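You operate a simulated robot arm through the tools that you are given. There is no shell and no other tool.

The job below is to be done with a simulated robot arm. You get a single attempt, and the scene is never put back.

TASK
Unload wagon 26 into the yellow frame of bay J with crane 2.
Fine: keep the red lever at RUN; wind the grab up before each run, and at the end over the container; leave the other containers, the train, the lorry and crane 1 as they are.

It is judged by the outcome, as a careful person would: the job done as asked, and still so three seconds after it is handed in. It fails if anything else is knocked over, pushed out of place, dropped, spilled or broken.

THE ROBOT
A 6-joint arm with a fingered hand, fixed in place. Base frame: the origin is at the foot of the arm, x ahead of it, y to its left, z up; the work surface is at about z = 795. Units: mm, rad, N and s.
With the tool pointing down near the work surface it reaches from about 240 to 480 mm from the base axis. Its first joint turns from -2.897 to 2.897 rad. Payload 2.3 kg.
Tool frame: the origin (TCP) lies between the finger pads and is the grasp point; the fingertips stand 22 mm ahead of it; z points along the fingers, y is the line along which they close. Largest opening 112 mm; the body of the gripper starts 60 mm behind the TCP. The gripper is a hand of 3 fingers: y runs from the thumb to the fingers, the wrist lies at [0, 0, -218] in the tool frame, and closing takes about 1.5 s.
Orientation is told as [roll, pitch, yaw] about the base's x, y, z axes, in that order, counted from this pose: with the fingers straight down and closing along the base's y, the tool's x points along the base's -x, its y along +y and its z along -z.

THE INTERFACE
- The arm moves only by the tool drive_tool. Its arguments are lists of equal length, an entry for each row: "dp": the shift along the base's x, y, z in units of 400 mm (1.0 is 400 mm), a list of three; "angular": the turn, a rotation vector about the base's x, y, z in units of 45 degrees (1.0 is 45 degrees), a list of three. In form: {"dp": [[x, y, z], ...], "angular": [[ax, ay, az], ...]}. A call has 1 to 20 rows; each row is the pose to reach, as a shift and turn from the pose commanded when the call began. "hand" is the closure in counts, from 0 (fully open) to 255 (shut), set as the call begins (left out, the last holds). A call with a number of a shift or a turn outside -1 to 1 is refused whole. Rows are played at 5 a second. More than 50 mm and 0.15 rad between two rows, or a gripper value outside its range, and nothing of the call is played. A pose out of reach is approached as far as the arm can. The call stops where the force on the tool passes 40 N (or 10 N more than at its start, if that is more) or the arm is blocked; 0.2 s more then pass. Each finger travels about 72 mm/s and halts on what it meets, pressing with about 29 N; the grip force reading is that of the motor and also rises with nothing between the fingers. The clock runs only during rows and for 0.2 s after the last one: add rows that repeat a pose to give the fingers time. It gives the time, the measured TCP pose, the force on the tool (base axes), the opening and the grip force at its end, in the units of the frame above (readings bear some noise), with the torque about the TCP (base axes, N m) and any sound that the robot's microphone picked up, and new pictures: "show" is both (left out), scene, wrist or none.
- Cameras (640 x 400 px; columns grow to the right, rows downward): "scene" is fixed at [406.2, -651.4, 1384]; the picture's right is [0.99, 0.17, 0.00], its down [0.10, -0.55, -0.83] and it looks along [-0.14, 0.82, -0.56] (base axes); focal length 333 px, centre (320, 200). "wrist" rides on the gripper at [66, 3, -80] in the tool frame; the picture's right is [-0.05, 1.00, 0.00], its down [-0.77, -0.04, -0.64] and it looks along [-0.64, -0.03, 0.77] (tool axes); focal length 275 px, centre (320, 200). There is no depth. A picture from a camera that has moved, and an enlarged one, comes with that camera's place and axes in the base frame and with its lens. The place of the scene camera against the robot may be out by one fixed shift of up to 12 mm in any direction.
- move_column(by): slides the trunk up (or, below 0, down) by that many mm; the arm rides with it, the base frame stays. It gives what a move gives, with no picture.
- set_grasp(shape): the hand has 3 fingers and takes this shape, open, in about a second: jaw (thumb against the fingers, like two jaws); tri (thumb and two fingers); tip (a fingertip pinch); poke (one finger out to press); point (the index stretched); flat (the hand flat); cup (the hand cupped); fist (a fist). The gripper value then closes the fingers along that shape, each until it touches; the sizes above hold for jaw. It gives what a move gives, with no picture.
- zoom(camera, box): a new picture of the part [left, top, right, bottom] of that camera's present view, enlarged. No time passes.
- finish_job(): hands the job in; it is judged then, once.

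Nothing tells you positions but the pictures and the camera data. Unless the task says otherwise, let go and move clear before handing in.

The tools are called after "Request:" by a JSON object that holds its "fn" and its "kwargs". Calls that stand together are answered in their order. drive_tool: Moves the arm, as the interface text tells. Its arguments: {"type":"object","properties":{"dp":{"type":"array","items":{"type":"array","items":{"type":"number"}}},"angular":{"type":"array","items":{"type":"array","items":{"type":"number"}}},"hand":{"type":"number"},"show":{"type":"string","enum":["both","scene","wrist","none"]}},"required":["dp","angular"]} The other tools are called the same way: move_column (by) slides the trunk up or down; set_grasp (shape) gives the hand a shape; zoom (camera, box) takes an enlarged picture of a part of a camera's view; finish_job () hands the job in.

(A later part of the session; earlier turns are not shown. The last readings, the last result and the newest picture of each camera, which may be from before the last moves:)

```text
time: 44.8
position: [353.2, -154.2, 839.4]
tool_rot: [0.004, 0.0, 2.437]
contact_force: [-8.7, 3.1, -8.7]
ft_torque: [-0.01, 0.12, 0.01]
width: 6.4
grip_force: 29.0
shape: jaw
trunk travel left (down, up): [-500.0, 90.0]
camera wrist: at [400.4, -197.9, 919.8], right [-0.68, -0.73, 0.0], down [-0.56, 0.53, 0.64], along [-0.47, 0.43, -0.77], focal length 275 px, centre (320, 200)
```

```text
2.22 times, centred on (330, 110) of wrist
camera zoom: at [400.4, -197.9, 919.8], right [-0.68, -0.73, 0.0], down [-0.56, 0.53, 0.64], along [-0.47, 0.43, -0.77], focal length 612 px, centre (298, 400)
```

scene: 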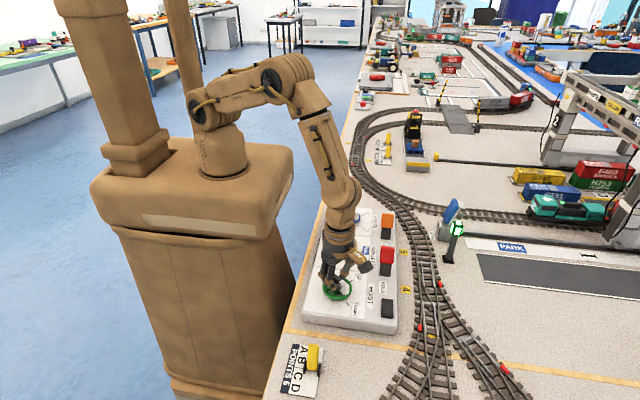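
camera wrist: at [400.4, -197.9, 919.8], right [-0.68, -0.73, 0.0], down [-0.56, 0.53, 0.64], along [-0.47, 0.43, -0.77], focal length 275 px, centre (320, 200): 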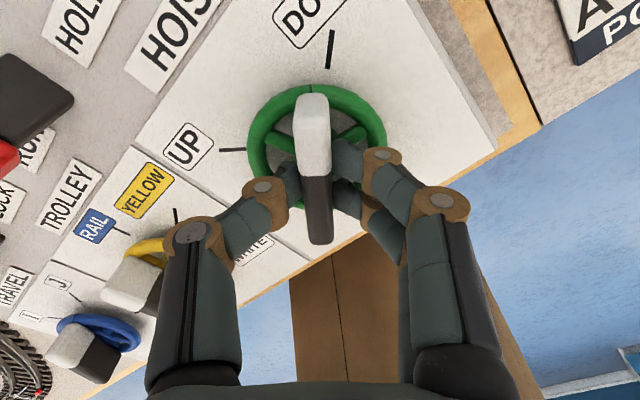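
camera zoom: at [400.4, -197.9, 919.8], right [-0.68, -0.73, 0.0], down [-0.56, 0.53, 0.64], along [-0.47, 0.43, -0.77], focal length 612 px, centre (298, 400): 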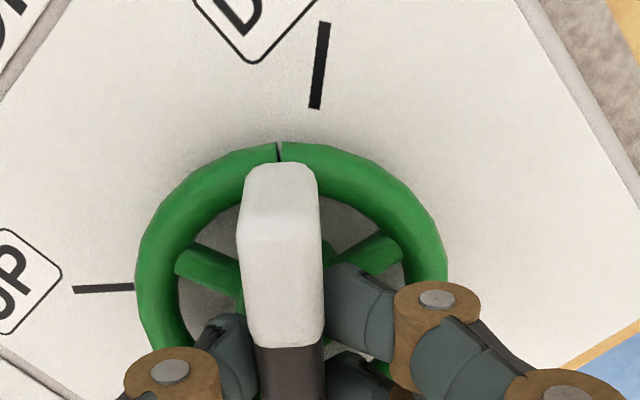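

The orange grab is nearly on D531's roof; about 10–11° remain to the DOWN mark. I'll finish the turn gently.

Request:
{"fn": "drive_tool", "kwargs": {"dp": [[0, 0, 0], [0, 0, 0], [0, 0, 0], [0, 0, 0]], "angular": [[0, 0, -0.08], [0, 0, -0.16], [0, 0, -0.24], [0, 0, -0.24]], "show": "both"}}

Request:
{"fn": "zoom", "kwargs": {"camera": "scene", "box": [580, 160, 640, 250]}}

Request:
{"fn": "zoom", "kwargs": {"camera": "wrist", "box": [220, 20, 440, 200]}}

```text
time: 45.8
position: [352.0, -151.4, 839.2]
tool_rot: [0.003, 0.0, 2.25]
contact_force: [-8.6, 3.8, -8.6]
ft_torque: [0.0, 0.16, 0.04]
width: 6.0
grip_force: 28.7
shape: jaw
trunk travel left (down, up): [-500.0, 90.0]
camera wrist: at [391.0, -205.9, 919.9], right [-0.81, -0.59, 0.0], down [-0.45, 0.63, 0.64], along [-0.38, 0.51, -0.77], focal length 275 px, centre (320, 200)
```

scene: 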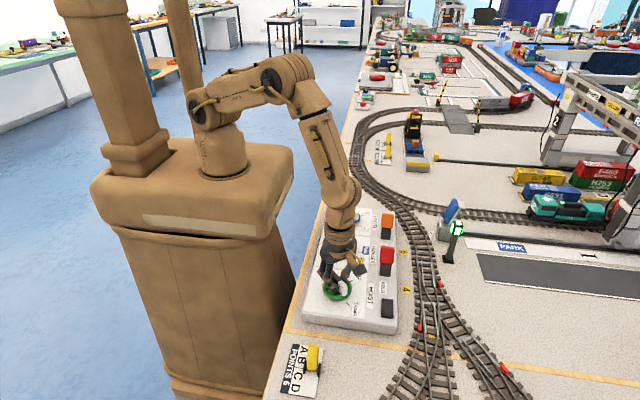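
wrist: 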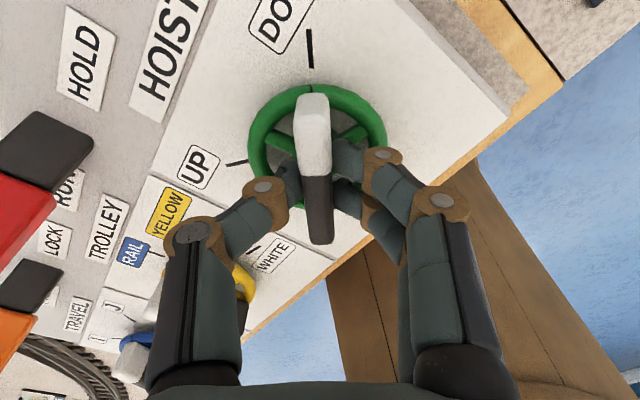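

```text
4.44 times, centred on (610, 205) of scene
camera zoom: at [406.2, -651.4, 1384.0], right [0.99, 0.17, 0.0], down [0.1, -0.55, -0.83], along [-0.14, 0.82, -0.56], focal length 1479 px, centre (-969, 178)
```

zoom: 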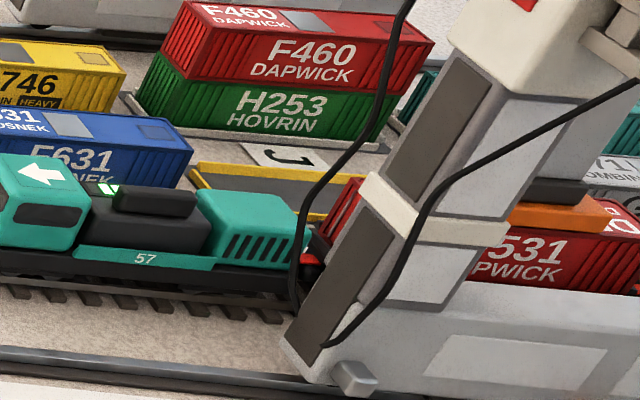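

```text
2.22 times, centred on (330, 110) of wrist
camera zoom: at [391.0, -205.9, 919.9], right [-0.81, -0.59, 0.0], down [-0.45, 0.63, 0.64], along [-0.38, 0.51, -0.77], focal length 612 px, centre (298, 400)
```

zoom: 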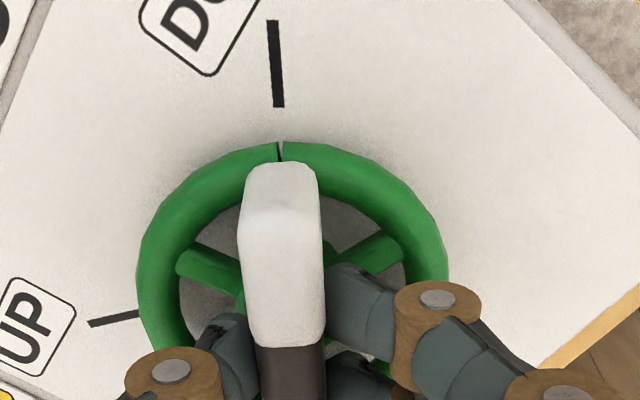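

The hoist is at DOWN and the grab sits on D531. I'll let go of the knob, rise, and go look closely at the orange lever.

Request:
{"fn": "drive_tool", "kwargs": {"dp": [[0, 0, 0], [0, 0, 0], [0, 0, 0], [0, 0, 0.05], [0, 0, 0.12], [0, 0, 0.2], [0, 0, 0.28], [0, 0, 0.28]], "angular": [[0, 0, 0], [0, 0, 0], [0, 0, 0], [0, 0, 0], [0, 0, 0], [0, 0, 0], [0, 0, 0], [0, 0, 0]], "hand": 120, "show": "wrist"}}

Request:
{"fn": "zoom", "kwargs": {"camera": "scene", "box": [340, 190, 430, 280]}}

Request:
{"fn": "zoom", "kwargs": {"camera": "scene", "box": [560, 130, 640, 250]}}

```text
time: 47.6
position: [353.4, -152.5, 952.6]
tool_rot: [0.002, -0.001, 2.25]
contact_force: [0.4, -0.4, -0.3]
ft_torque: [0.0, -0.02, -0.03]
width: 58.7
grip_force: 0.1
shape: jaw
trunk travel left (down, up): [-500.0, 90.0]
camera wrist: at [392.3, -205.4, 1032.5], right [-0.81, -0.59, 0.0], down [-0.45, 0.62, 0.64], along [-0.38, 0.51, -0.77], focal length 275 px, centre (320, 200)
```

wrist: 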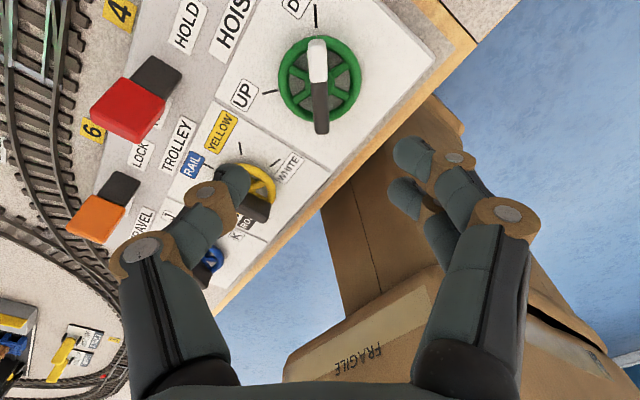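

```text
4.44 times, centred on (385, 235) of scene
camera zoom: at [406.2, -651.4, 1384.0], right [0.99, 0.17, 0.0], down [0.1, -0.55, -0.83], along [-0.14, 0.82, -0.56], focal length 1479 px, centre (31, 44)
```

zoom: 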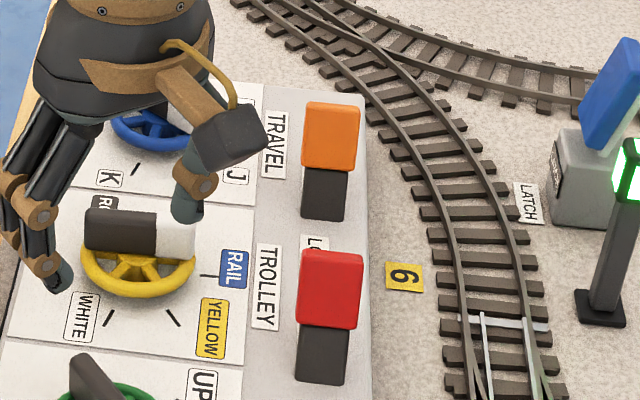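

```text
3.33 times, centred on (600, 190) of scene
camera zoom: at [406.2, -651.4, 1384.0], right [0.99, 0.17, 0.0], down [0.1, -0.55, -0.83], along [-0.14, 0.82, -0.56], focal length 1109 px, centre (-613, 233)
```

zoom: 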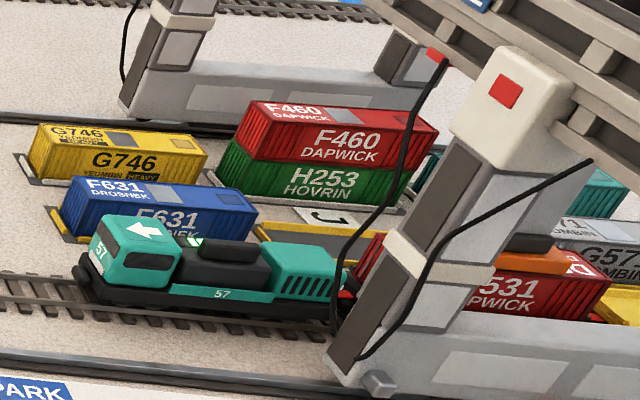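

Request:
{"fn": "drive_tool", "kwargs": {"dp": [[0.025, 0.08, 0], [0.05, 0.16, 0], [0.075, 0.24, 0], [0.1, 0.32, 0], [0.125, 0.4, 0], [0.15, 0.48, 0], [0.175, 0.56, 0], [0.2, 0.65, 0], [0.2, 0.65, 0]], "angular": [[0, 0, 0.125], [0, 0, 0.25], [0, 0, 0.375], [0, 0, 0.5], [0, 0, 0.625], [0, 0, 0.75], [0, 0, 0.875], [0, 0, 1.0], [0, 0, 1.0]], "hand": 120, "show": "wrist"}}

Request:
{"fn": "drive_tool", "kwargs": {"dp": [[0, 0, 0], [0, 0, 0]], "angular": [[0, 0, 0.135], [0, 0, 0.135]], "hand": 255, "show": "both"}}

```text
time: 49.6
position: [431.0, 107.1, 952.5]
tool_rot: [0.004, 0.0, 3.034]
contact_force: [0.2, -0.7, 0.5]
ft_torque: [0.0, -0.01, 0.01]
width: 58.8
grip_force: 0.0
shape: jaw
trunk travel left (down, up): [-500.0, 90.0]
camera wrist: at [496.6, 98.1, 1032.9], right [-0.15, -0.99, 0.0], down [-0.76, 0.12, 0.64], along [-0.63, 0.09, -0.77], focal length 275 px, centre (320, 200)
```

wrist: 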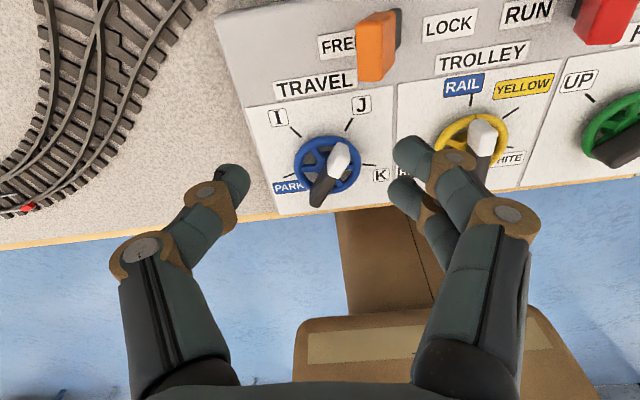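

```text
time: 50.2
position: [432.7, 106.9, 951.8]
tool_rot: [0.003, 0.001, 3.142]
contact_force: [-0.3, -0.5, 0.6]
ft_torque: [0.0, 0.02, 0.03]
width: 0.0
grip_force: 6.9
shape: jaw
trunk travel left (down, up): [-500.0, 90.0]
camera wrist: at [497.9, 105.1, 1032.8], right [-0.05, -1.0, 0.0], down [-0.77, 0.04, 0.64], along [-0.64, 0.03, -0.77], focal length 275 px, centre (320, 200)
```

scene: 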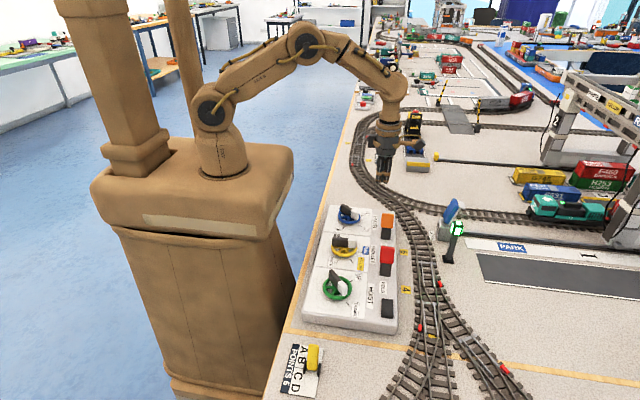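
wrist: 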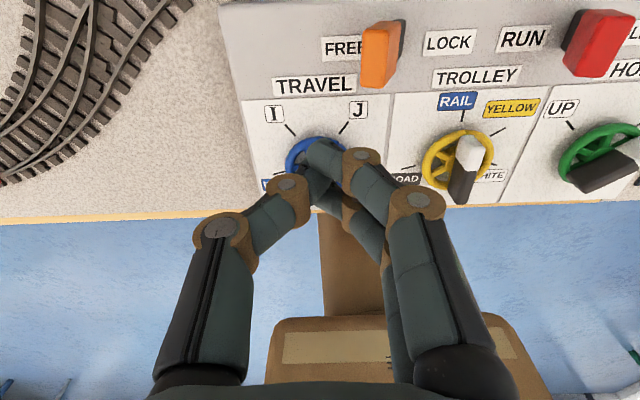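

Request:
{"fn": "zoom", "kwargs": {"camera": "wrist", "box": [300, 0, 500, 110]}}

Request:
{"fn": "zoom", "kwargs": {"camera": "wrist", "box": [340, 5, 430, 100]}}

Request:
{"fn": "zoom", "kwargs": {"camera": "scene", "box": [350, 190, 430, 280]}}

```text
3.20 times, centred on (400, 55) of wrist
camera zoom: at [497.9, 105.1, 1032.8], right [-0.05, -1.0, 0.0], down [-0.77, 0.04, 0.64], along [-0.64, 0.03, -0.77], focal length 881 px, centre (64, 664)
```

zoom: 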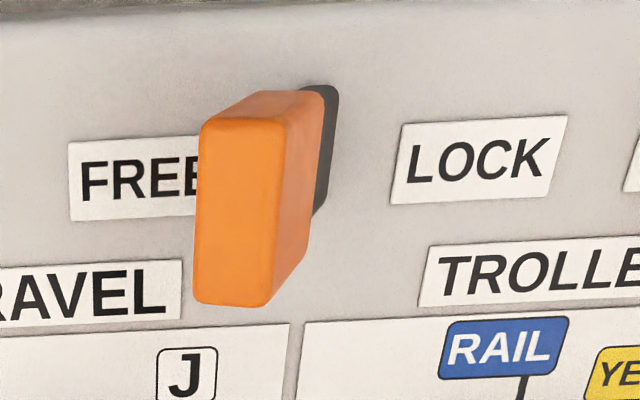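

```text
4.21 times, centred on (385, 52) of wrist
camera zoom: at [497.9, 105.1, 1032.8], right [-0.05, -1.0, 0.0], down [-0.77, 0.04, 0.64], along [-0.64, 0.03, -0.77], focal length 1159 px, centre (46, 821)
```

zoom: 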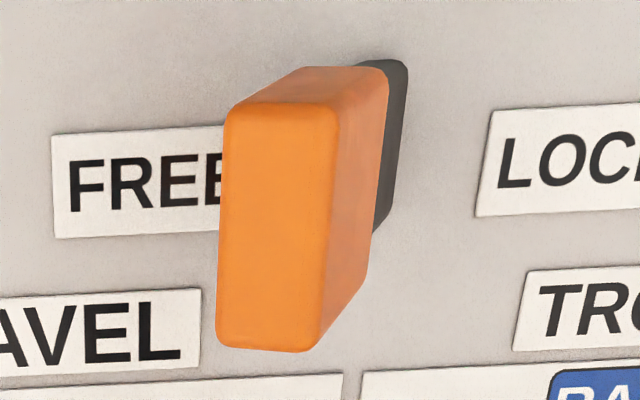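

```text
4.44 times, centred on (390, 235) of scene
camera zoom: at [406.2, -651.4, 1384.0], right [0.99, 0.17, 0.0], down [0.1, -0.55, -0.83], along [-0.14, 0.82, -0.56], focal length 1479 px, centre (9, 44)
```

zoom: 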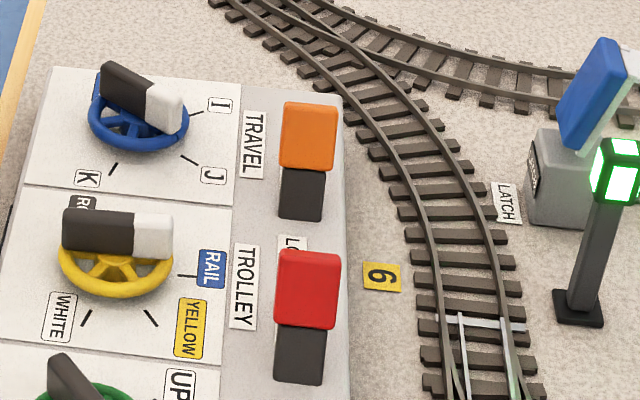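

The orange lever pivots near (455,46) on the panel and leans toward +y (FREE), with its top at about (457,74,855). I'll bring the closed hand down on its +y side, clear of it, before pushing it toward LOCK.

Request:
{"fn": "drive_tool", "kwargs": {"dp": [[0.049, 0.03, 0], [0.049, 0.03, -0.08], [0.049, 0.03, -0.16], [0.049, 0.03, -0.24], [0.049, 0.03, -0.24]], "angular": [[0, 0, 0], [0, 0, 0], [0, 0, 0], [0, 0, 0], [0, 0, 0]], "hand": 255, "show": "both"}}

Request:
{"fn": "zoom", "kwargs": {"camera": "scene", "box": [340, 160, 430, 250]}}

```text
time: 51.4
position: [451.2, 118.6, 855.6]
tool_rot: [0.003, 0.002, 3.142]
contact_force: [-0.3, -1.1, 0.1]
ft_torque: [-0.02, 0.01, -0.03]
width: 0.0
grip_force: 28.7
shape: jaw
trunk travel left (down, up): [-500.0, 90.0]
camera wrist: at [517.1, 114.4, 935.4], right [-0.05, -1.0, 0.0], down [-0.77, 0.04, 0.64], along [-0.63, 0.03, -0.77], focal length 275 px, centre (320, 200)
```

scene: 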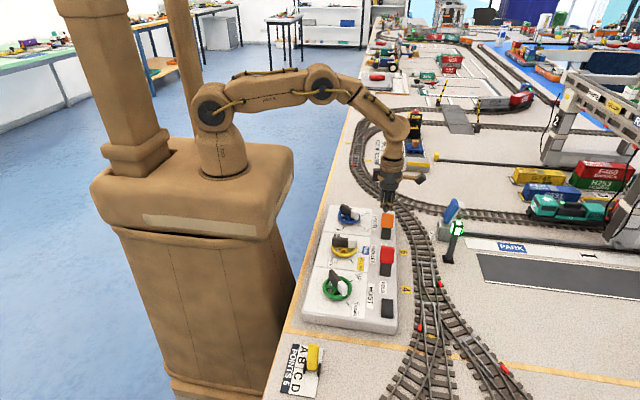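
wrist: 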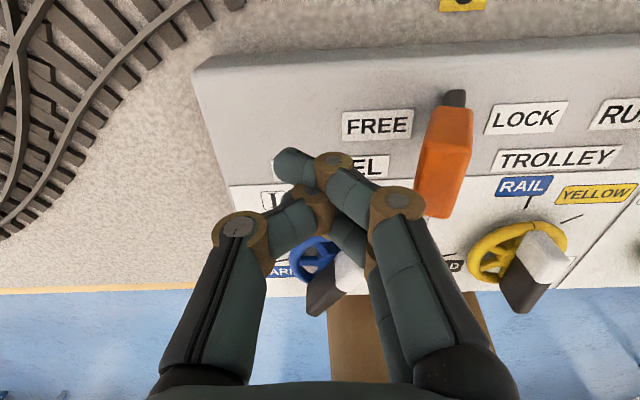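

```text
4.44 times, centred on (385, 205) of scene
camera zoom: at [406.2, -651.4, 1384.0], right [0.99, 0.17, 0.0], down [0.1, -0.55, -0.83], along [-0.14, 0.82, -0.56], focal length 1479 px, centre (31, 178)
```

zoom: 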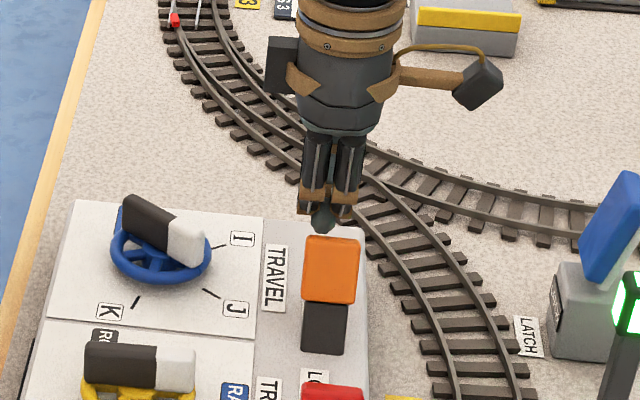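

Request:
{"fn": "drive_tool", "kwargs": {"dp": [[0, -0.02, 0], [0, -0.04, 0], [0, -0.06, 0], [0, -0.08, 0], [0, -0.08, 0]], "angular": [[0, 0, 0], [0, 0, 0], [0, 0, 0], [0, 0, 0], [0, 0, 0]], "show": "both"}}

Request:
{"fn": "zoom", "kwargs": {"camera": "scene", "box": [340, 160, 430, 250]}}

```text
time: 52.6
position: [453.0, 85.8, 854.7]
tool_rot: [0.004, 0.001, 3.141]
contact_force: [0.3, -0.1, 0.9]
ft_torque: [-0.01, 0.01, 0.0]
width: 0.0
grip_force: 28.9
shape: jaw
trunk travel left (down, up): [-500.0, 90.0]
camera wrist: at [518.2, 83.4, 935.3], right [-0.05, -1.0, 0.0], down [-0.77, 0.04, 0.64], along [-0.63, 0.03, -0.77], focal length 275 px, centre (320, 200)
```

scene: 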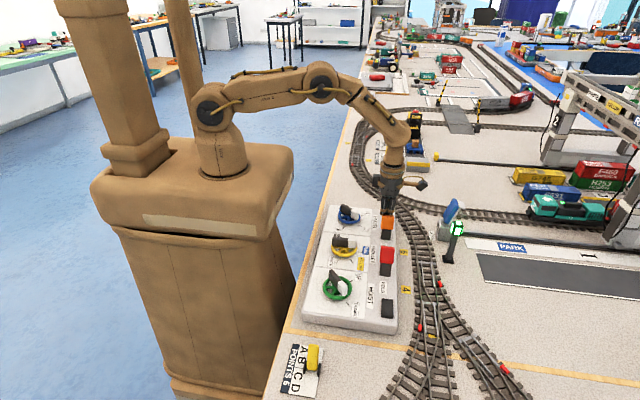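
wrist: 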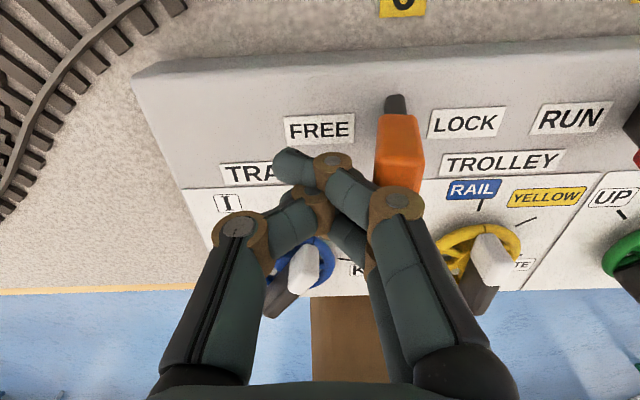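

```text
4.44 times, centred on (385, 205) of scene
camera zoom: at [406.2, -651.4, 1384.0], right [0.99, 0.17, 0.0], down [0.1, -0.55, -0.83], along [-0.14, 0.82, -0.56], focal length 1479 px, centre (31, 178)
```

zoom: 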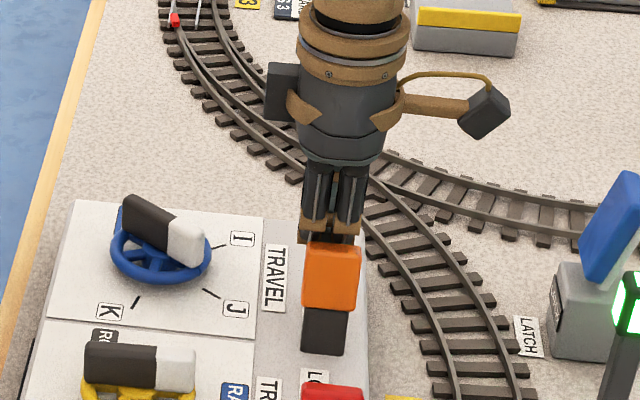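

Request:
{"fn": "drive_tool", "kwargs": {"dp": [[0, -0.02, 0], [0, -0.04, 0], [0, -0.06, 0], [0, -0.075, 0], [0, -0.075, 0]], "angular": [[0, 0, 0], [0, 0, 0], [0, 0, 0], [0, 0, 0], [0, 0, 0]], "show": "both"}}

Request:
{"fn": "zoom", "kwargs": {"camera": "scene", "box": [340, 180, 430, 270]}}

```text
time: 53.8
position: [454.1, 55.6, 855.6]
tool_rot: [0.002, 0.002, 3.141]
contact_force: [-0.6, -0.1, -0.1]
ft_torque: [-0.02, -0.03, 0.0]
width: 0.0
grip_force: 30.1
shape: jaw
trunk travel left (down, up): [-500.0, 90.0]
camera wrist: at [519.2, 53.0, 935.7], right [-0.05, -1.0, 0.0], down [-0.77, 0.04, 0.64], along [-0.63, 0.03, -0.77], focal length 275 px, centre (320, 200)
```

scene: 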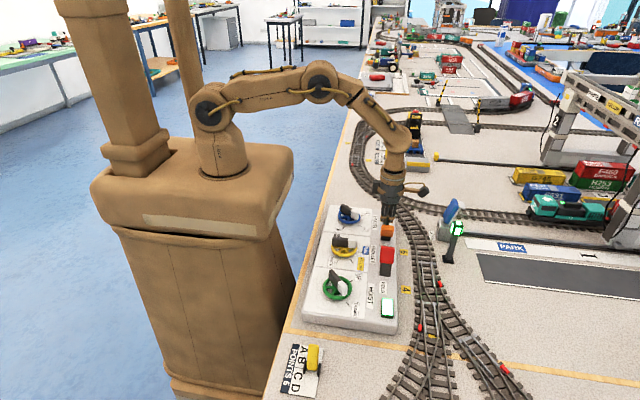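
wrist: 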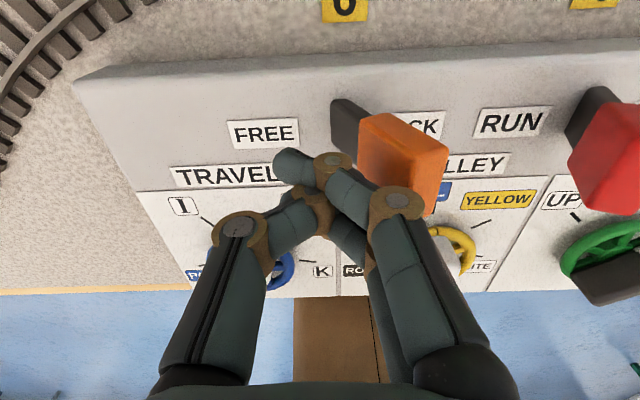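

```text
4.44 times, centred on (385, 225) of scene
camera zoom: at [406.2, -651.4, 1384.0], right [0.99, 0.17, 0.0], down [0.1, -0.55, -0.83], along [-0.14, 0.82, -0.56], focal length 1479 px, centre (31, 89)
```

zoom: 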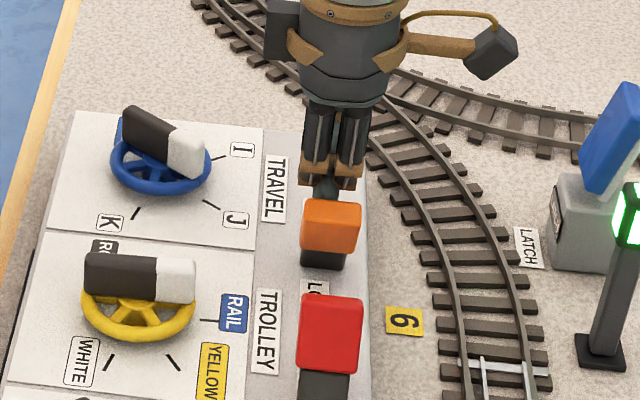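

The orange lever is over at LOCK, and the lamp beside HOLD lit up green. I'll back the hand away in +y and up, then check the lamp and the red lever.

Request:
{"fn": "drive_tool", "kwargs": {"dp": [[0, 0.05, 0], [0, 0.1, 0], [0, 0.1, 0.08], [0, 0.1, 0.16], [0, 0.1, 0.24], [0, 0.1, 0.24]], "angular": [[0, 0, 0], [0, 0, 0], [0, 0, 0], [0, 0, 0], [0, 0, 0], [0, 0, 0]], "show": "both"}}

Request:
{"fn": "zoom", "kwargs": {"camera": "scene", "box": [340, 200, 430, 330]}}

Request:
{"fn": "zoom", "kwargs": {"camera": "scene", "box": [580, 160, 640, 250]}}

```text
time: 55.2
position: [453.3, 96.9, 952.2]
tool_rot: [0.004, 0.0, 3.142]
contact_force: [-0.2, -0.4, -0.8]
ft_torque: [-0.02, 0.0, 0.0]
width: 0.2
grip_force: 29.0
shape: jaw
trunk travel left (down, up): [-500.0, 90.0]
camera wrist: at [518.7, 93.1, 1032.5], right [-0.05, -1.0, 0.0], down [-0.77, 0.04, 0.64], along [-0.64, 0.03, -0.77], focal length 275 px, centre (320, 200)
```

scene: 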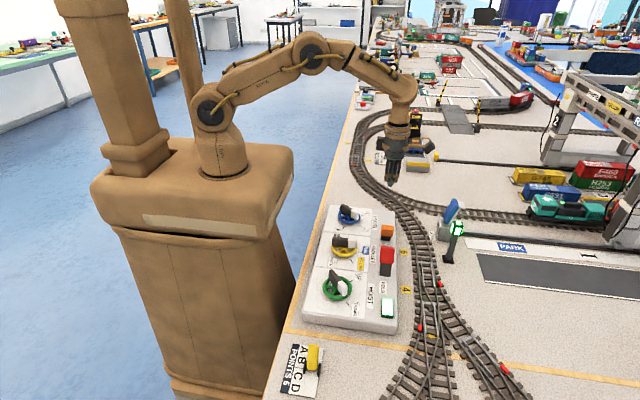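
wrist: 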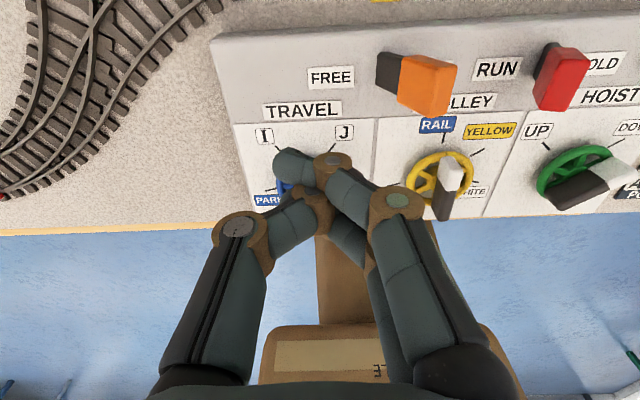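

```text
3.08 times, centred on (385, 265) of scene
camera zoom: at [406.2, -651.4, 1384.0], right [0.99, 0.17, 0.0], down [0.1, -0.55, -0.83], along [-0.14, 0.82, -0.56], focal length 1024 px, centre (120, 0)
```

zoom: 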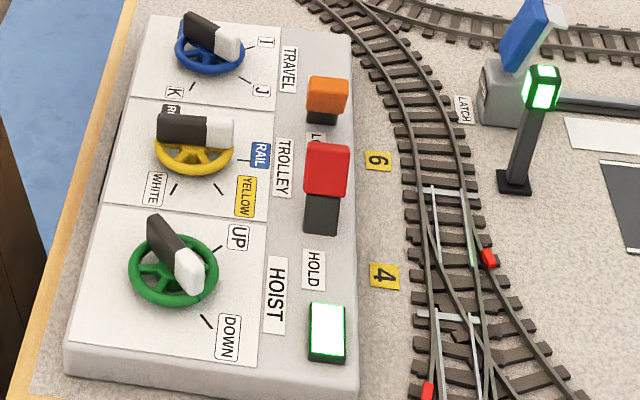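

```text
4.44 times, centred on (610, 205) of scene
camera zoom: at [406.2, -651.4, 1384.0], right [0.99, 0.17, 0.0], down [0.1, -0.55, -0.83], along [-0.14, 0.82, -0.56], focal length 1479 px, centre (-969, 178)
```

zoom: 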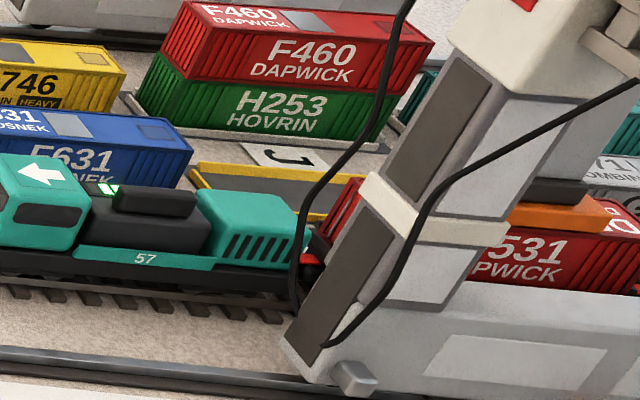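

The lamp is green, so the grab has locked on; red is still at RUN. Now back to the hoist knob with the pointer at DOWN, at the same yaw as before, to wind up.

Request:
{"fn": "drive_tool", "kwargs": {"dp": [[-0.028, -0.07, 0], [-0.056, -0.14, 0], [-0.084, -0.21, 0], [-0.112, -0.28, 0], [-0.14, -0.35, 0], [-0.168, -0.42, 0], [-0.196, -0.49, 0], [-0.224, -0.56, 0], [-0.25, -0.624, 0], [-0.25, -0.624, 0]], "angular": [[0, 0, -0.12], [0, 0, -0.24], [0, 0, -0.36], [0, 0, -0.48], [0, 0, -0.6], [0, 0, -0.72], [0, 0, -0.84], [0, 0, -0.95], [0, 0, -1.0], [0, 0, -1.0]], "hand": 140, "show": "none"}}

Request:
{"fn": "drive_tool", "kwargs": {"dp": [[0, 0, -0.07], [0, 0, -0.15], [0, 0, -0.2], [0, 0, -0.2]], "angular": [[0, 0, -0.06], [0, 0, -0.12], [0, 0, -0.135], [0, 0, -0.135]], "show": "wrist"}}

Request:
{"fn": "zoom", "kwargs": {"camera": "wrist", "box": [220, 40, 420, 180]}}

```text
time: 57.4
position: [353.4, -154.8, 951.6]
tool_rot: [0.002, -0.001, 2.355]
contact_force: [-0.3, 1.1, -0.2]
ft_torque: [0.01, 0.01, -0.02]
width: 50.0
grip_force: 0.1
shape: jaw
trunk travel left (down, up): [-500.0, 90.0]
```

```text
time: 58.4
position: [352.7, -155.8, 870.6]
tool_rot: [0.005, 0.0, 2.246]
contact_force: [-0.3, 1.3, 0.1]
ft_torque: [-0.01, -0.03, -0.05]
width: 50.2
grip_force: 0.1
shape: jaw
trunk travel left (down, up): [-500.0, 90.0]
camera wrist: at [392.2, -208.1, 951.6], right [-0.81, -0.59, 0.0], down [-0.45, 0.62, 0.64], along [-0.38, 0.51, -0.77], focal length 275 px, centre (320, 200)
```

wrist: 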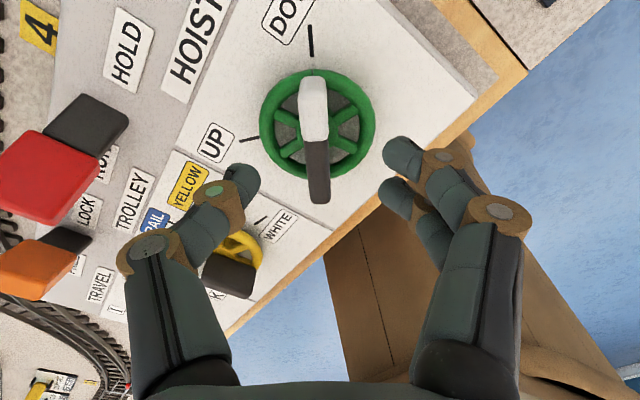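

```text
2.86 times, centred on (320, 110) of wrist
camera zoom: at [392.2, -208.1, 951.6], right [-0.81, -0.59, 0.0], down [-0.45, 0.62, 0.64], along [-0.38, 0.51, -0.77], focal length 786 px, centre (320, 457)
```

zoom: 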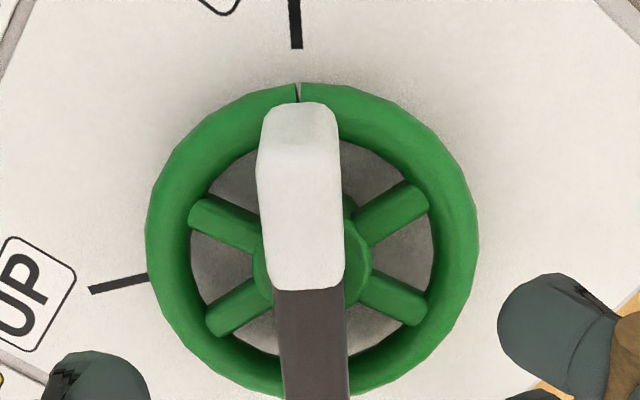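

Request:
{"fn": "drive_tool", "kwargs": {"dp": [[-0.001, 0.008, -0.03], [-0.001, 0.008, -0.06], [-0.001, 0.008, -0.0765], [-0.001, 0.008, -0.0765]], "angular": [[0, 0, 0], [0, 0, 0], [0, 0, 0], [0, 0, 0]], "hand": 140, "show": "none"}}

Request:
{"fn": "drive_tool", "kwargs": {"dp": [[0, 0, 0], [0, 0, 0], [0, 0, 0], [0, 0, 0], [0, 0, 0]], "angular": [[0, 0, 0], [0, 0, 0], [0, 0, 0], [0, 0, 0], [0, 0, 0]], "hand": 255, "show": "wrist"}}

```text
time: 59.4
position: [351.9, -150.3, 840.4]
tool_rot: [0.004, 0.0, 2.251]
contact_force: [0.1, 0.0, -0.4]
ft_torque: [0.01, 0.01, -0.02]
width: 50.2
grip_force: 0.1
shape: jaw
trunk travel left (down, up): [-500.0, 90.0]
```

```text
time: 60.6
position: [352.6, -150.1, 839.4]
tool_rot: [0.004, 0.0, 2.25]
contact_force: [-0.3, -0.7, -4.3]
ft_torque: [-0.03, 0.04, 0.04]
width: 6.9
grip_force: 28.7
shape: jaw
trunk travel left (down, up): [-500.0, 90.0]
camera wrist: at [391.2, -203.4, 920.5], right [-0.81, -0.59, 0.0], down [-0.45, 0.62, 0.64], along [-0.38, 0.51, -0.77], focal length 275 px, centre (320, 200)
```

wrist: 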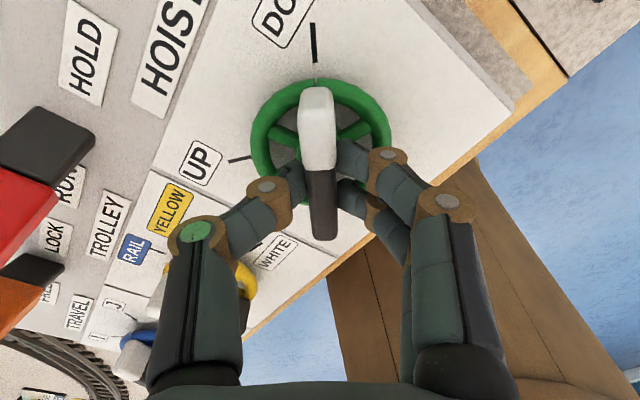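

Gripped again at DOWN. I'll wind up in steps and check that the container lifts cleanly.

Request:
{"fn": "drive_tool", "kwargs": {"dp": [[0, 0, 0], [0, 0, 0], [0, 0, 0], [0, 0, 0], [0, 0, 0], [0, 0, 0], [0, 0, 0], [0, 0, 0], [0, 0, 0], [0, 0, 0], [0, 0, 0]], "angular": [[0, 0, 0.1], [0, 0, 0.2], [0, 0, 0.3], [0, 0, 0.4], [0, 0, 0.5], [0, 0, 0.6], [0, 0, 0.7], [0, 0, 0.8], [0, 0, 0.9], [0, 0, 1.0], [0, 0, 1.0]], "show": "both"}}

Request:
{"fn": "zoom", "kwargs": {"camera": "scene", "box": [560, 130, 640, 250]}}

```text
time: 63.0
position: [351.6, -150.7, 841.0]
tool_rot: [0.003, 0.0, 3.035]
contact_force: [-8.5, -1.6, -12.2]
ft_torque: [-0.07, 0.12, -0.04]
width: 6.3
grip_force: 29.0
shape: jaw
trunk travel left (down, up): [-500.0, 90.0]
camera wrist: at [416.8, -160.6, 921.2], right [-0.15, -0.99, 0.0], down [-0.76, 0.12, 0.64], along [-0.63, 0.09, -0.77], focal length 275 px, centre (320, 200)
```

scene: 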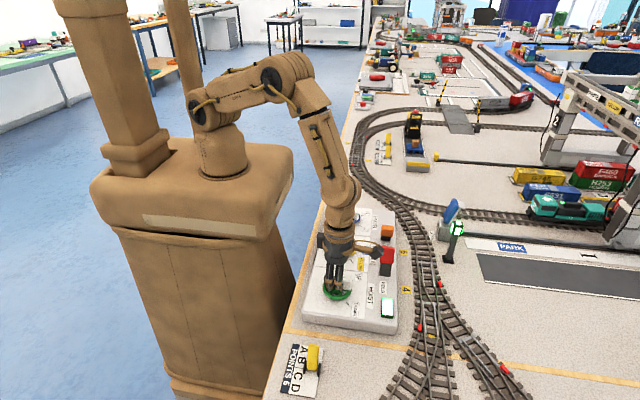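
wrist: 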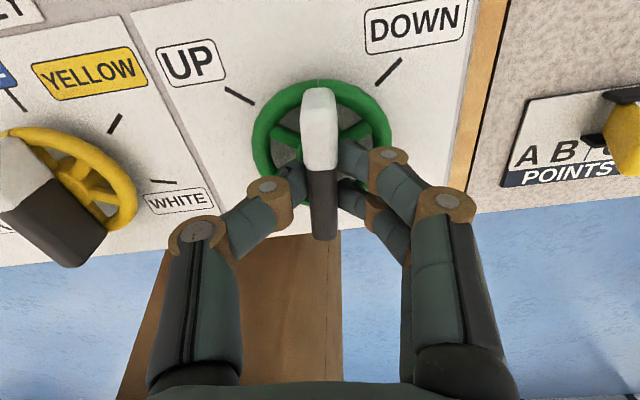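

```text
3.33 times, centred on (600, 190) of scene
camera zoom: at [406.2, -651.4, 1384.0], right [0.99, 0.17, 0.0], down [0.1, -0.55, -0.83], along [-0.14, 0.82, -0.56], focal length 1109 px, centre (-613, 233)
```

zoom: 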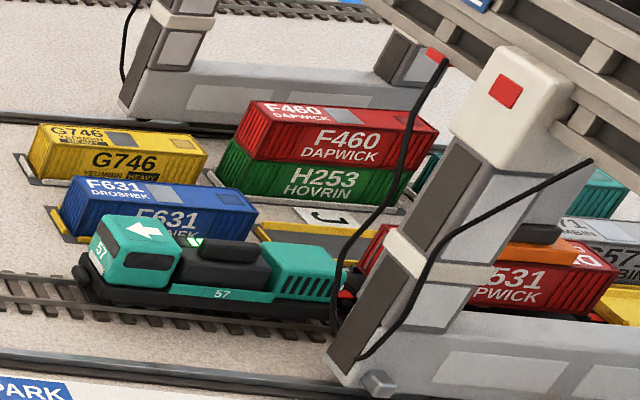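

The container is lifting with the grab and sits level. I continue winding to UP.

Request:
{"fn": "drive_tool", "kwargs": {"dp": [[0, 0, 0], [0, 0, 0], [0, 0, 0], [0, 0, 0], [0, 0, 0], [0, 0, 0], [0, 0, 0], [0, 0, 0], [0, 0, 0], [0, 0, 0], [0, 0, 0]], "angular": [[0, 0, 0.1], [0, 0, 0.2], [0, 0, 0.3], [0, 0, 0.4], [0, 0, 0.5], [0, 0, 0.6], [0, 0, 0.7], [0, 0, 0.8], [0, 0, 0.9], [0, 0, 1.0], [0, 0, 1.0]], "show": "wrist"}}

Request:
{"fn": "zoom", "kwargs": {"camera": "scene", "box": [560, 130, 640, 250]}}

Request:
{"fn": "zoom", "kwargs": {"camera": "wrist", "box": [220, 20, 440, 200]}}

```text
time: 65.4
position: [351.3, -151.1, 840.2]
tool_rot: [0.003, 0.002, -2.463]
contact_force: [-8.5, -11.6, -8.1]
ft_torque: [-0.17, 0.14, -0.05]
width: 6.2
grip_force: 28.6
shape: jaw
trunk travel left (down, up): [-500.0, 90.0]
camera wrist: at [404.2, -112.4, 921.1], right [0.59, -0.81, 0.0], down [-0.62, -0.46, 0.63], along [-0.51, -0.38, -0.77], focal length 275 px, centre (320, 200)
```

wrist: 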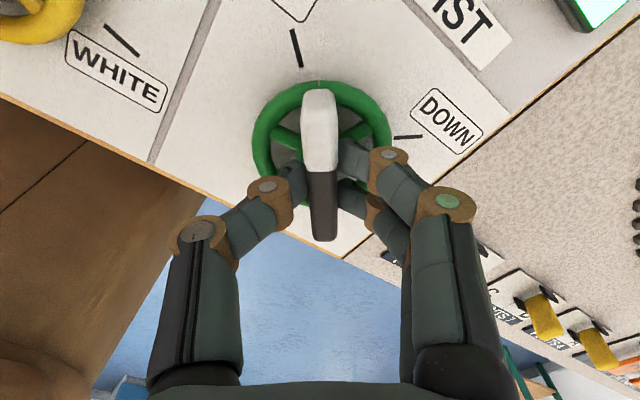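

```text
3.33 times, centred on (600, 190) of scene
camera zoom: at [406.2, -651.4, 1384.0], right [0.99, 0.17, 0.0], down [0.1, -0.55, -0.83], along [-0.14, 0.82, -0.56], focal length 1109 px, centre (-613, 233)
```

zoom: 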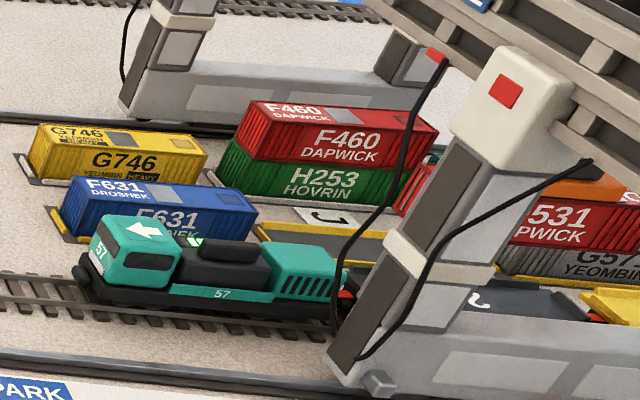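

```text
2.22 times, centred on (330, 110) of wrist
camera zoom: at [404.2, -112.4, 921.1], right [0.59, -0.81, 0.0], down [-0.62, -0.46, 0.63], along [-0.51, -0.38, -0.77], focal length 612 px, centre (298, 400)
```

zoom: 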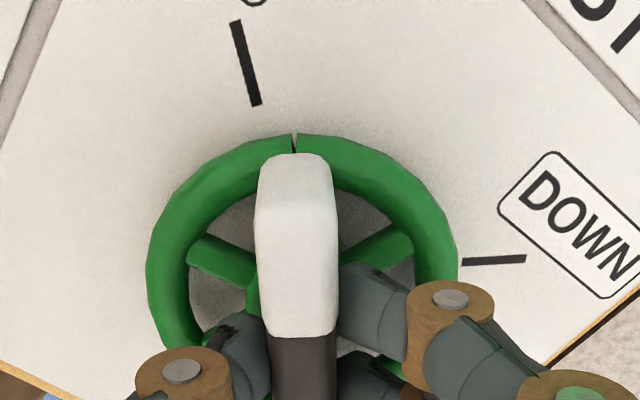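

Request:
{"fn": "drive_tool", "kwargs": {"dp": [[0, 0, 0], [0, 0, 0], [0, 0, 0], [0, 0, 0]], "angular": [[0, 0, 0.08], [0, 0, 0.16], [0, 0, 0.238], [0, 0, 0.238]], "show": "wrist"}}

Request:
{"fn": "zoom", "kwargs": {"camera": "scene", "box": [560, 100, 640, 250]}}

Request:
{"fn": "zoom", "kwargs": {"camera": "scene", "box": [600, 190, 640, 240]}}

Request:
{"fn": "zoom", "kwargs": {"camera": "wrist", "box": [220, 20, 440, 200]}}

```text
time: 66.4
position: [352.0, -152.3, 840.8]
tool_rot: [0.004, 0.004, -2.276]
contact_force: [-7.9, -13.3, -6.9]
ft_torque: [-0.24, 0.11, -0.03]
width: 6.2
grip_force: 29.0
shape: jaw
trunk travel left (down, up): [-500.0, 90.0]
camera wrist: at [396.0, -103.4, 921.1], right [0.73, -0.68, 0.0], down [-0.53, -0.56, 0.63], along [-0.43, -0.46, -0.77], focal length 275 px, centre (320, 200)
```

wrist: 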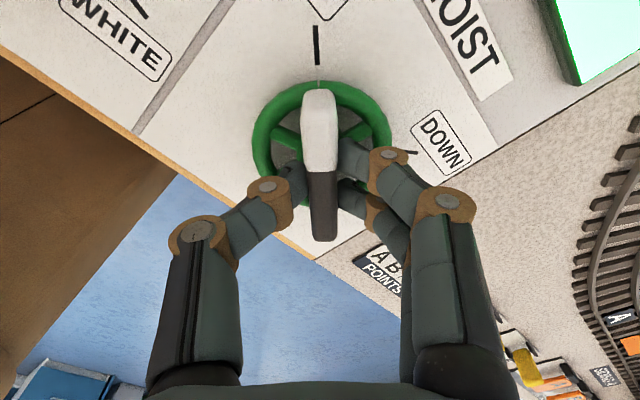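

```text
2.67 times, centred on (600, 175) of scene
camera zoom: at [406.2, -651.4, 1384.0], right [0.99, 0.17, 0.0], down [0.1, -0.55, -0.83], along [-0.14, 0.82, -0.56], focal length 887 px, centre (-427, 267)
```

zoom: 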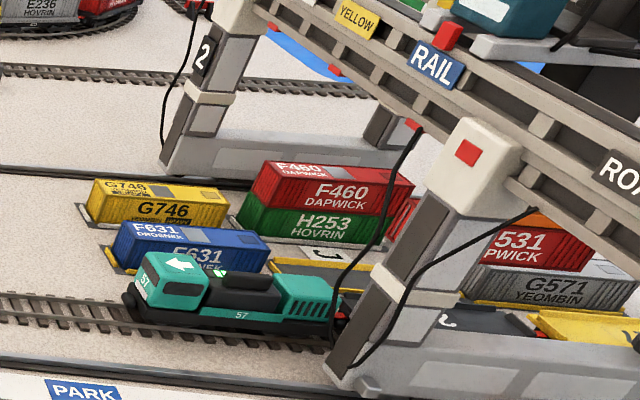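

```text
8.00 times, centred on (620, 215) of scene
camera zoom: at [406.2, -651.4, 1384.0], right [0.99, 0.17, 0.0], down [0.1, -0.55, -0.83], along [-0.14, 0.82, -0.56], focal length 2662 px, centre (-2080, 80)
```

zoom: 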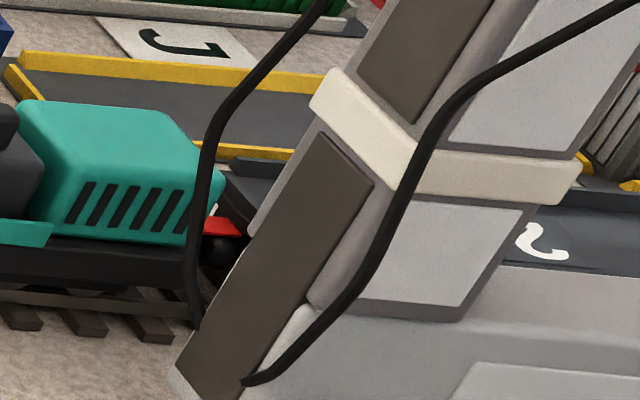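

```text
2.22 times, centred on (330, 110) of wrist
camera zoom: at [396.0, -103.4, 921.1], right [0.73, -0.68, 0.0], down [-0.53, -0.56, 0.63], along [-0.43, -0.46, -0.77], focal length 612 px, centre (298, 400)
```

zoom: 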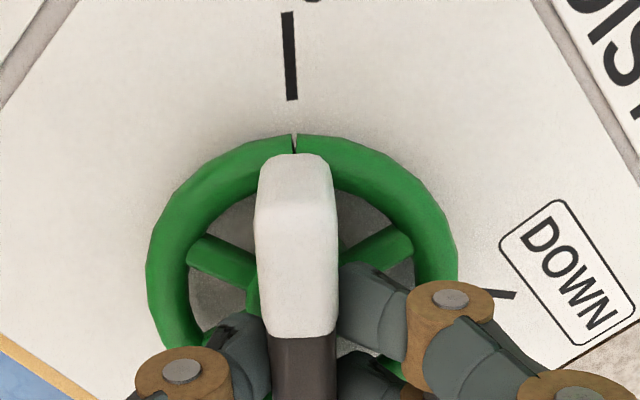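

The hoist is at UP with D531 hanging high, and the wagon floor below starts to show a number. I'll release the knob, see that the load holds, and read the number.

Request:
{"fn": "drive_tool", "kwargs": {"dp": [[0, 0, 0], [0, 0, 0], [0, 0, 0], [0, 0, 0.05], [0, 0, 0.12], [0, 0, 0.2], [0, 0, 0.2]], "angular": [[0, 0, 0], [0, 0, 0], [0, 0, 0], [0, 0, 0], [0, 0, 0], [0, 0, 0], [0, 0, 0]], "hand": 120, "show": "wrist"}}

Request:
{"fn": "zoom", "kwargs": {"camera": "scene", "box": [560, 100, 640, 250]}}

Request:
{"fn": "zoom", "kwargs": {"camera": "scene", "box": [300, 190, 430, 330]}}

```text
time: 68.0
position: [353.1, -147.8, 921.1]
tool_rot: [0.005, 0.002, -2.275]
contact_force: [-0.2, -0.3, 0.5]
ft_torque: [0.02, 0.0, -0.01]
width: 58.7
grip_force: 0.1
shape: jaw
trunk travel left (down, up): [-500.0, 90.0]
camera wrist: at [398.1, -100.3, 1001.4], right [0.73, -0.68, 0.0], down [-0.53, -0.56, 0.64], along [-0.43, -0.47, -0.77], focal length 275 px, centre (320, 200)
```

wrist: 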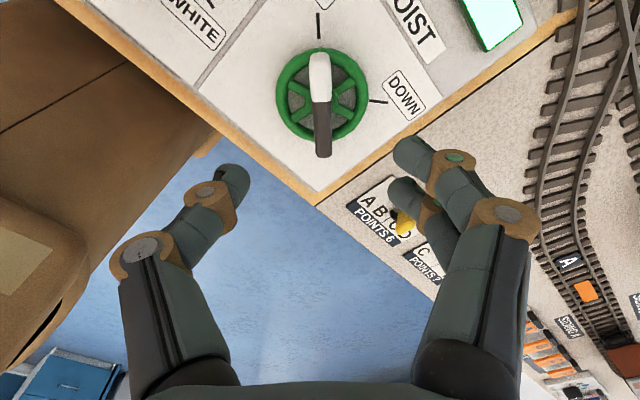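

```text
2.67 times, centred on (600, 175) of scene
camera zoom: at [406.2, -651.4, 1384.0], right [0.99, 0.17, 0.0], down [0.1, -0.55, -0.83], along [-0.14, 0.82, -0.56], focal length 887 px, centre (-427, 267)
```

zoom: 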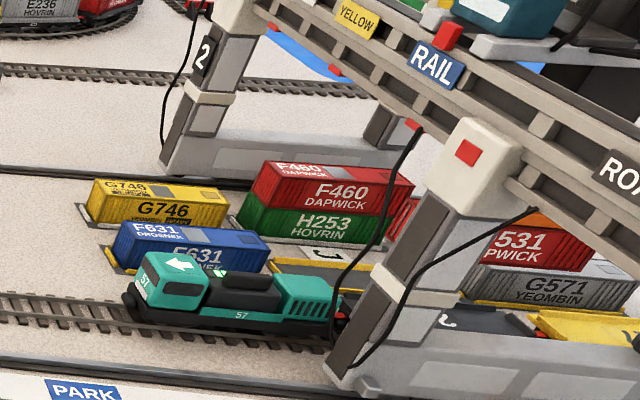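

```text
2.86 times, centred on (365, 260) of scene
camera zoom: at [406.2, -651.4, 1384.0], right [0.99, 0.17, 0.0], down [0.1, -0.55, -0.83], along [-0.14, 0.82, -0.56], focal length 950 px, centre (191, 29)
```

zoom: 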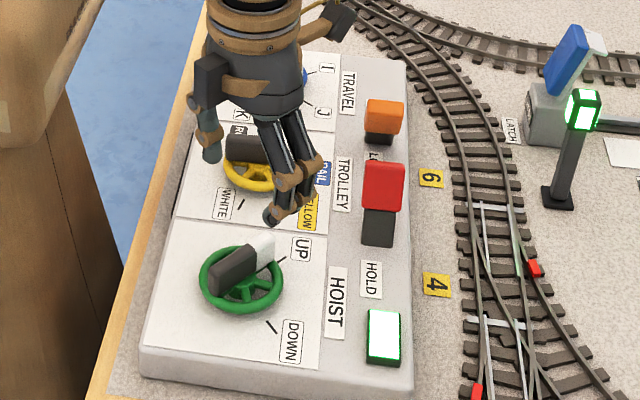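

The load holds at UP. Next is the trolley knob from RAIL (0°) to YELLOW (−56°), gripping at yaw 0 so the turn stays well inside the wrist's range.

Request:
{"fn": "drive_tool", "kwargs": {"dp": [[0, 0.04, 0.02], [0, 0.08, 0.04], [0, 0.12, 0.06], [0, 0.16, 0.08], [0, 0.2, 0.08], [0, 0.26, 0.08], [0, 0.32, 0.08], [0, 0.32, 0.08]], "angular": [[0, 0, 0.15], [0, 0, 0.3], [0, 0, 0.45], [0, 0, 0.6], [0, 0, 0.75], [0, 0, 0.9], [0, 0, 1.0], [0, 0, 1.0]], "hand": 120, "show": "none"}}

Request:
{"fn": "drive_tool", "kwargs": {"dp": [[0, 0, 0], [0, 0, 0], [0, 0, 0], [0, 0, 0], [0, 0, 0], [0, 0, 0], [0, 0, 0]], "angular": [[0, 0, 0.16], [0, 0, 0.32], [0, 0, 0.48], [0, 0, 0.64], [0, 0, 0.8], [0, 0, 0.95], [0, 0, 1.0]], "show": "none"}}

Request:
{"fn": "drive_tool", "kwargs": {"dp": [[0, 0, 0], [0, 0, 0], [0, 0, 0], [0, 0, 0], [0, 0, 0], [0, 0, 0], [0, 0, 0]], "angular": [[0, 0, 0.16], [0, 0, 0.32], [0, 0, 0.48], [0, 0, 0.64], [0, 0, 0.8], [0, 0, 0.897], [0, 0, 0.897]], "show": "wrist"}}

Request:
{"fn": "zoom", "kwargs": {"camera": "wrist", "box": [220, 20, 420, 160]}}

```text
time: 69.8
position: [353.3, -20.5, 953.1]
tool_rot: [0.004, 0.0, -1.49]
contact_force: [0.4, -0.2, -0.2]
ft_torque: [-0.01, 0.01, -0.01]
width: 59.0
grip_force: 0.0
shape: jaw
trunk travel left (down, up): [-500.0, 90.0]
```

```text
time: 71.4
position: [352.2, -21.9, 952.7]
tool_rot: [0.003, 0.0, -0.705]
contact_force: [-0.5, 0.3, 0.0]
ft_torque: [-0.07, 0.01, -0.03]
width: 58.8
grip_force: 0.1
shape: jaw
trunk travel left (down, up): [-500.0, 90.0]
```

```text
time: 73.0
position: [352.5, -21.6, 953.1]
tool_rot: [0.003, 0.0, 0.001]
contact_force: [0.4, -0.8, 1.0]
ft_torque: [-0.01, -0.01, 0.01]
width: 58.9
grip_force: 0.0
shape: jaw
trunk travel left (down, up): [-500.0, 90.0]
camera wrist: at [286.0, -19.1, 1033.7], right [0.05, 1.0, 0.0], down [0.77, -0.04, 0.64], along [0.64, -0.03, -0.77], focal length 275 px, centre (320, 200)
```

wrist: 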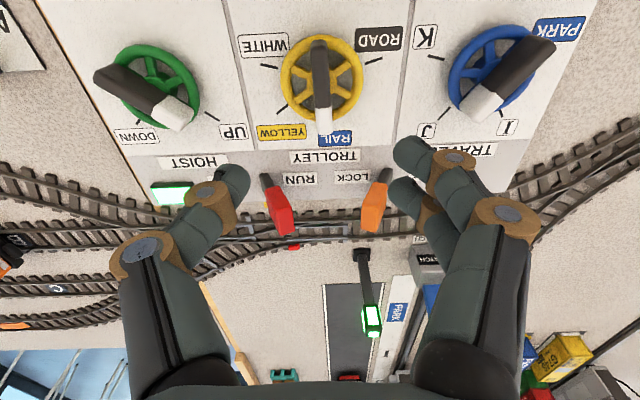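

```text
2.86 times, centred on (320, 90) of wrist
camera zoom: at [286.0, -19.1, 1033.7], right [0.05, 1.0, 0.0], down [0.77, -0.04, 0.64], along [0.64, -0.03, -0.77], focal length 786 px, centre (320, 514)
```

zoom: 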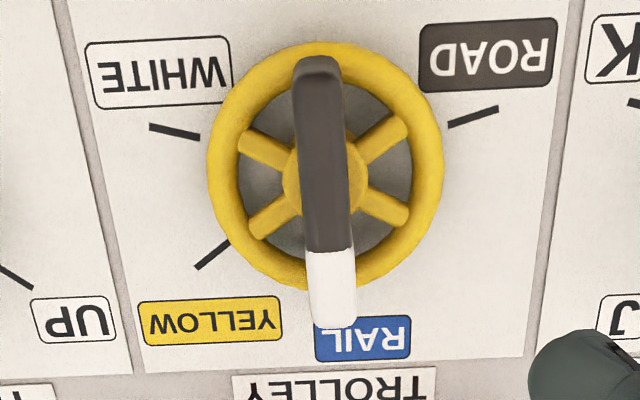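

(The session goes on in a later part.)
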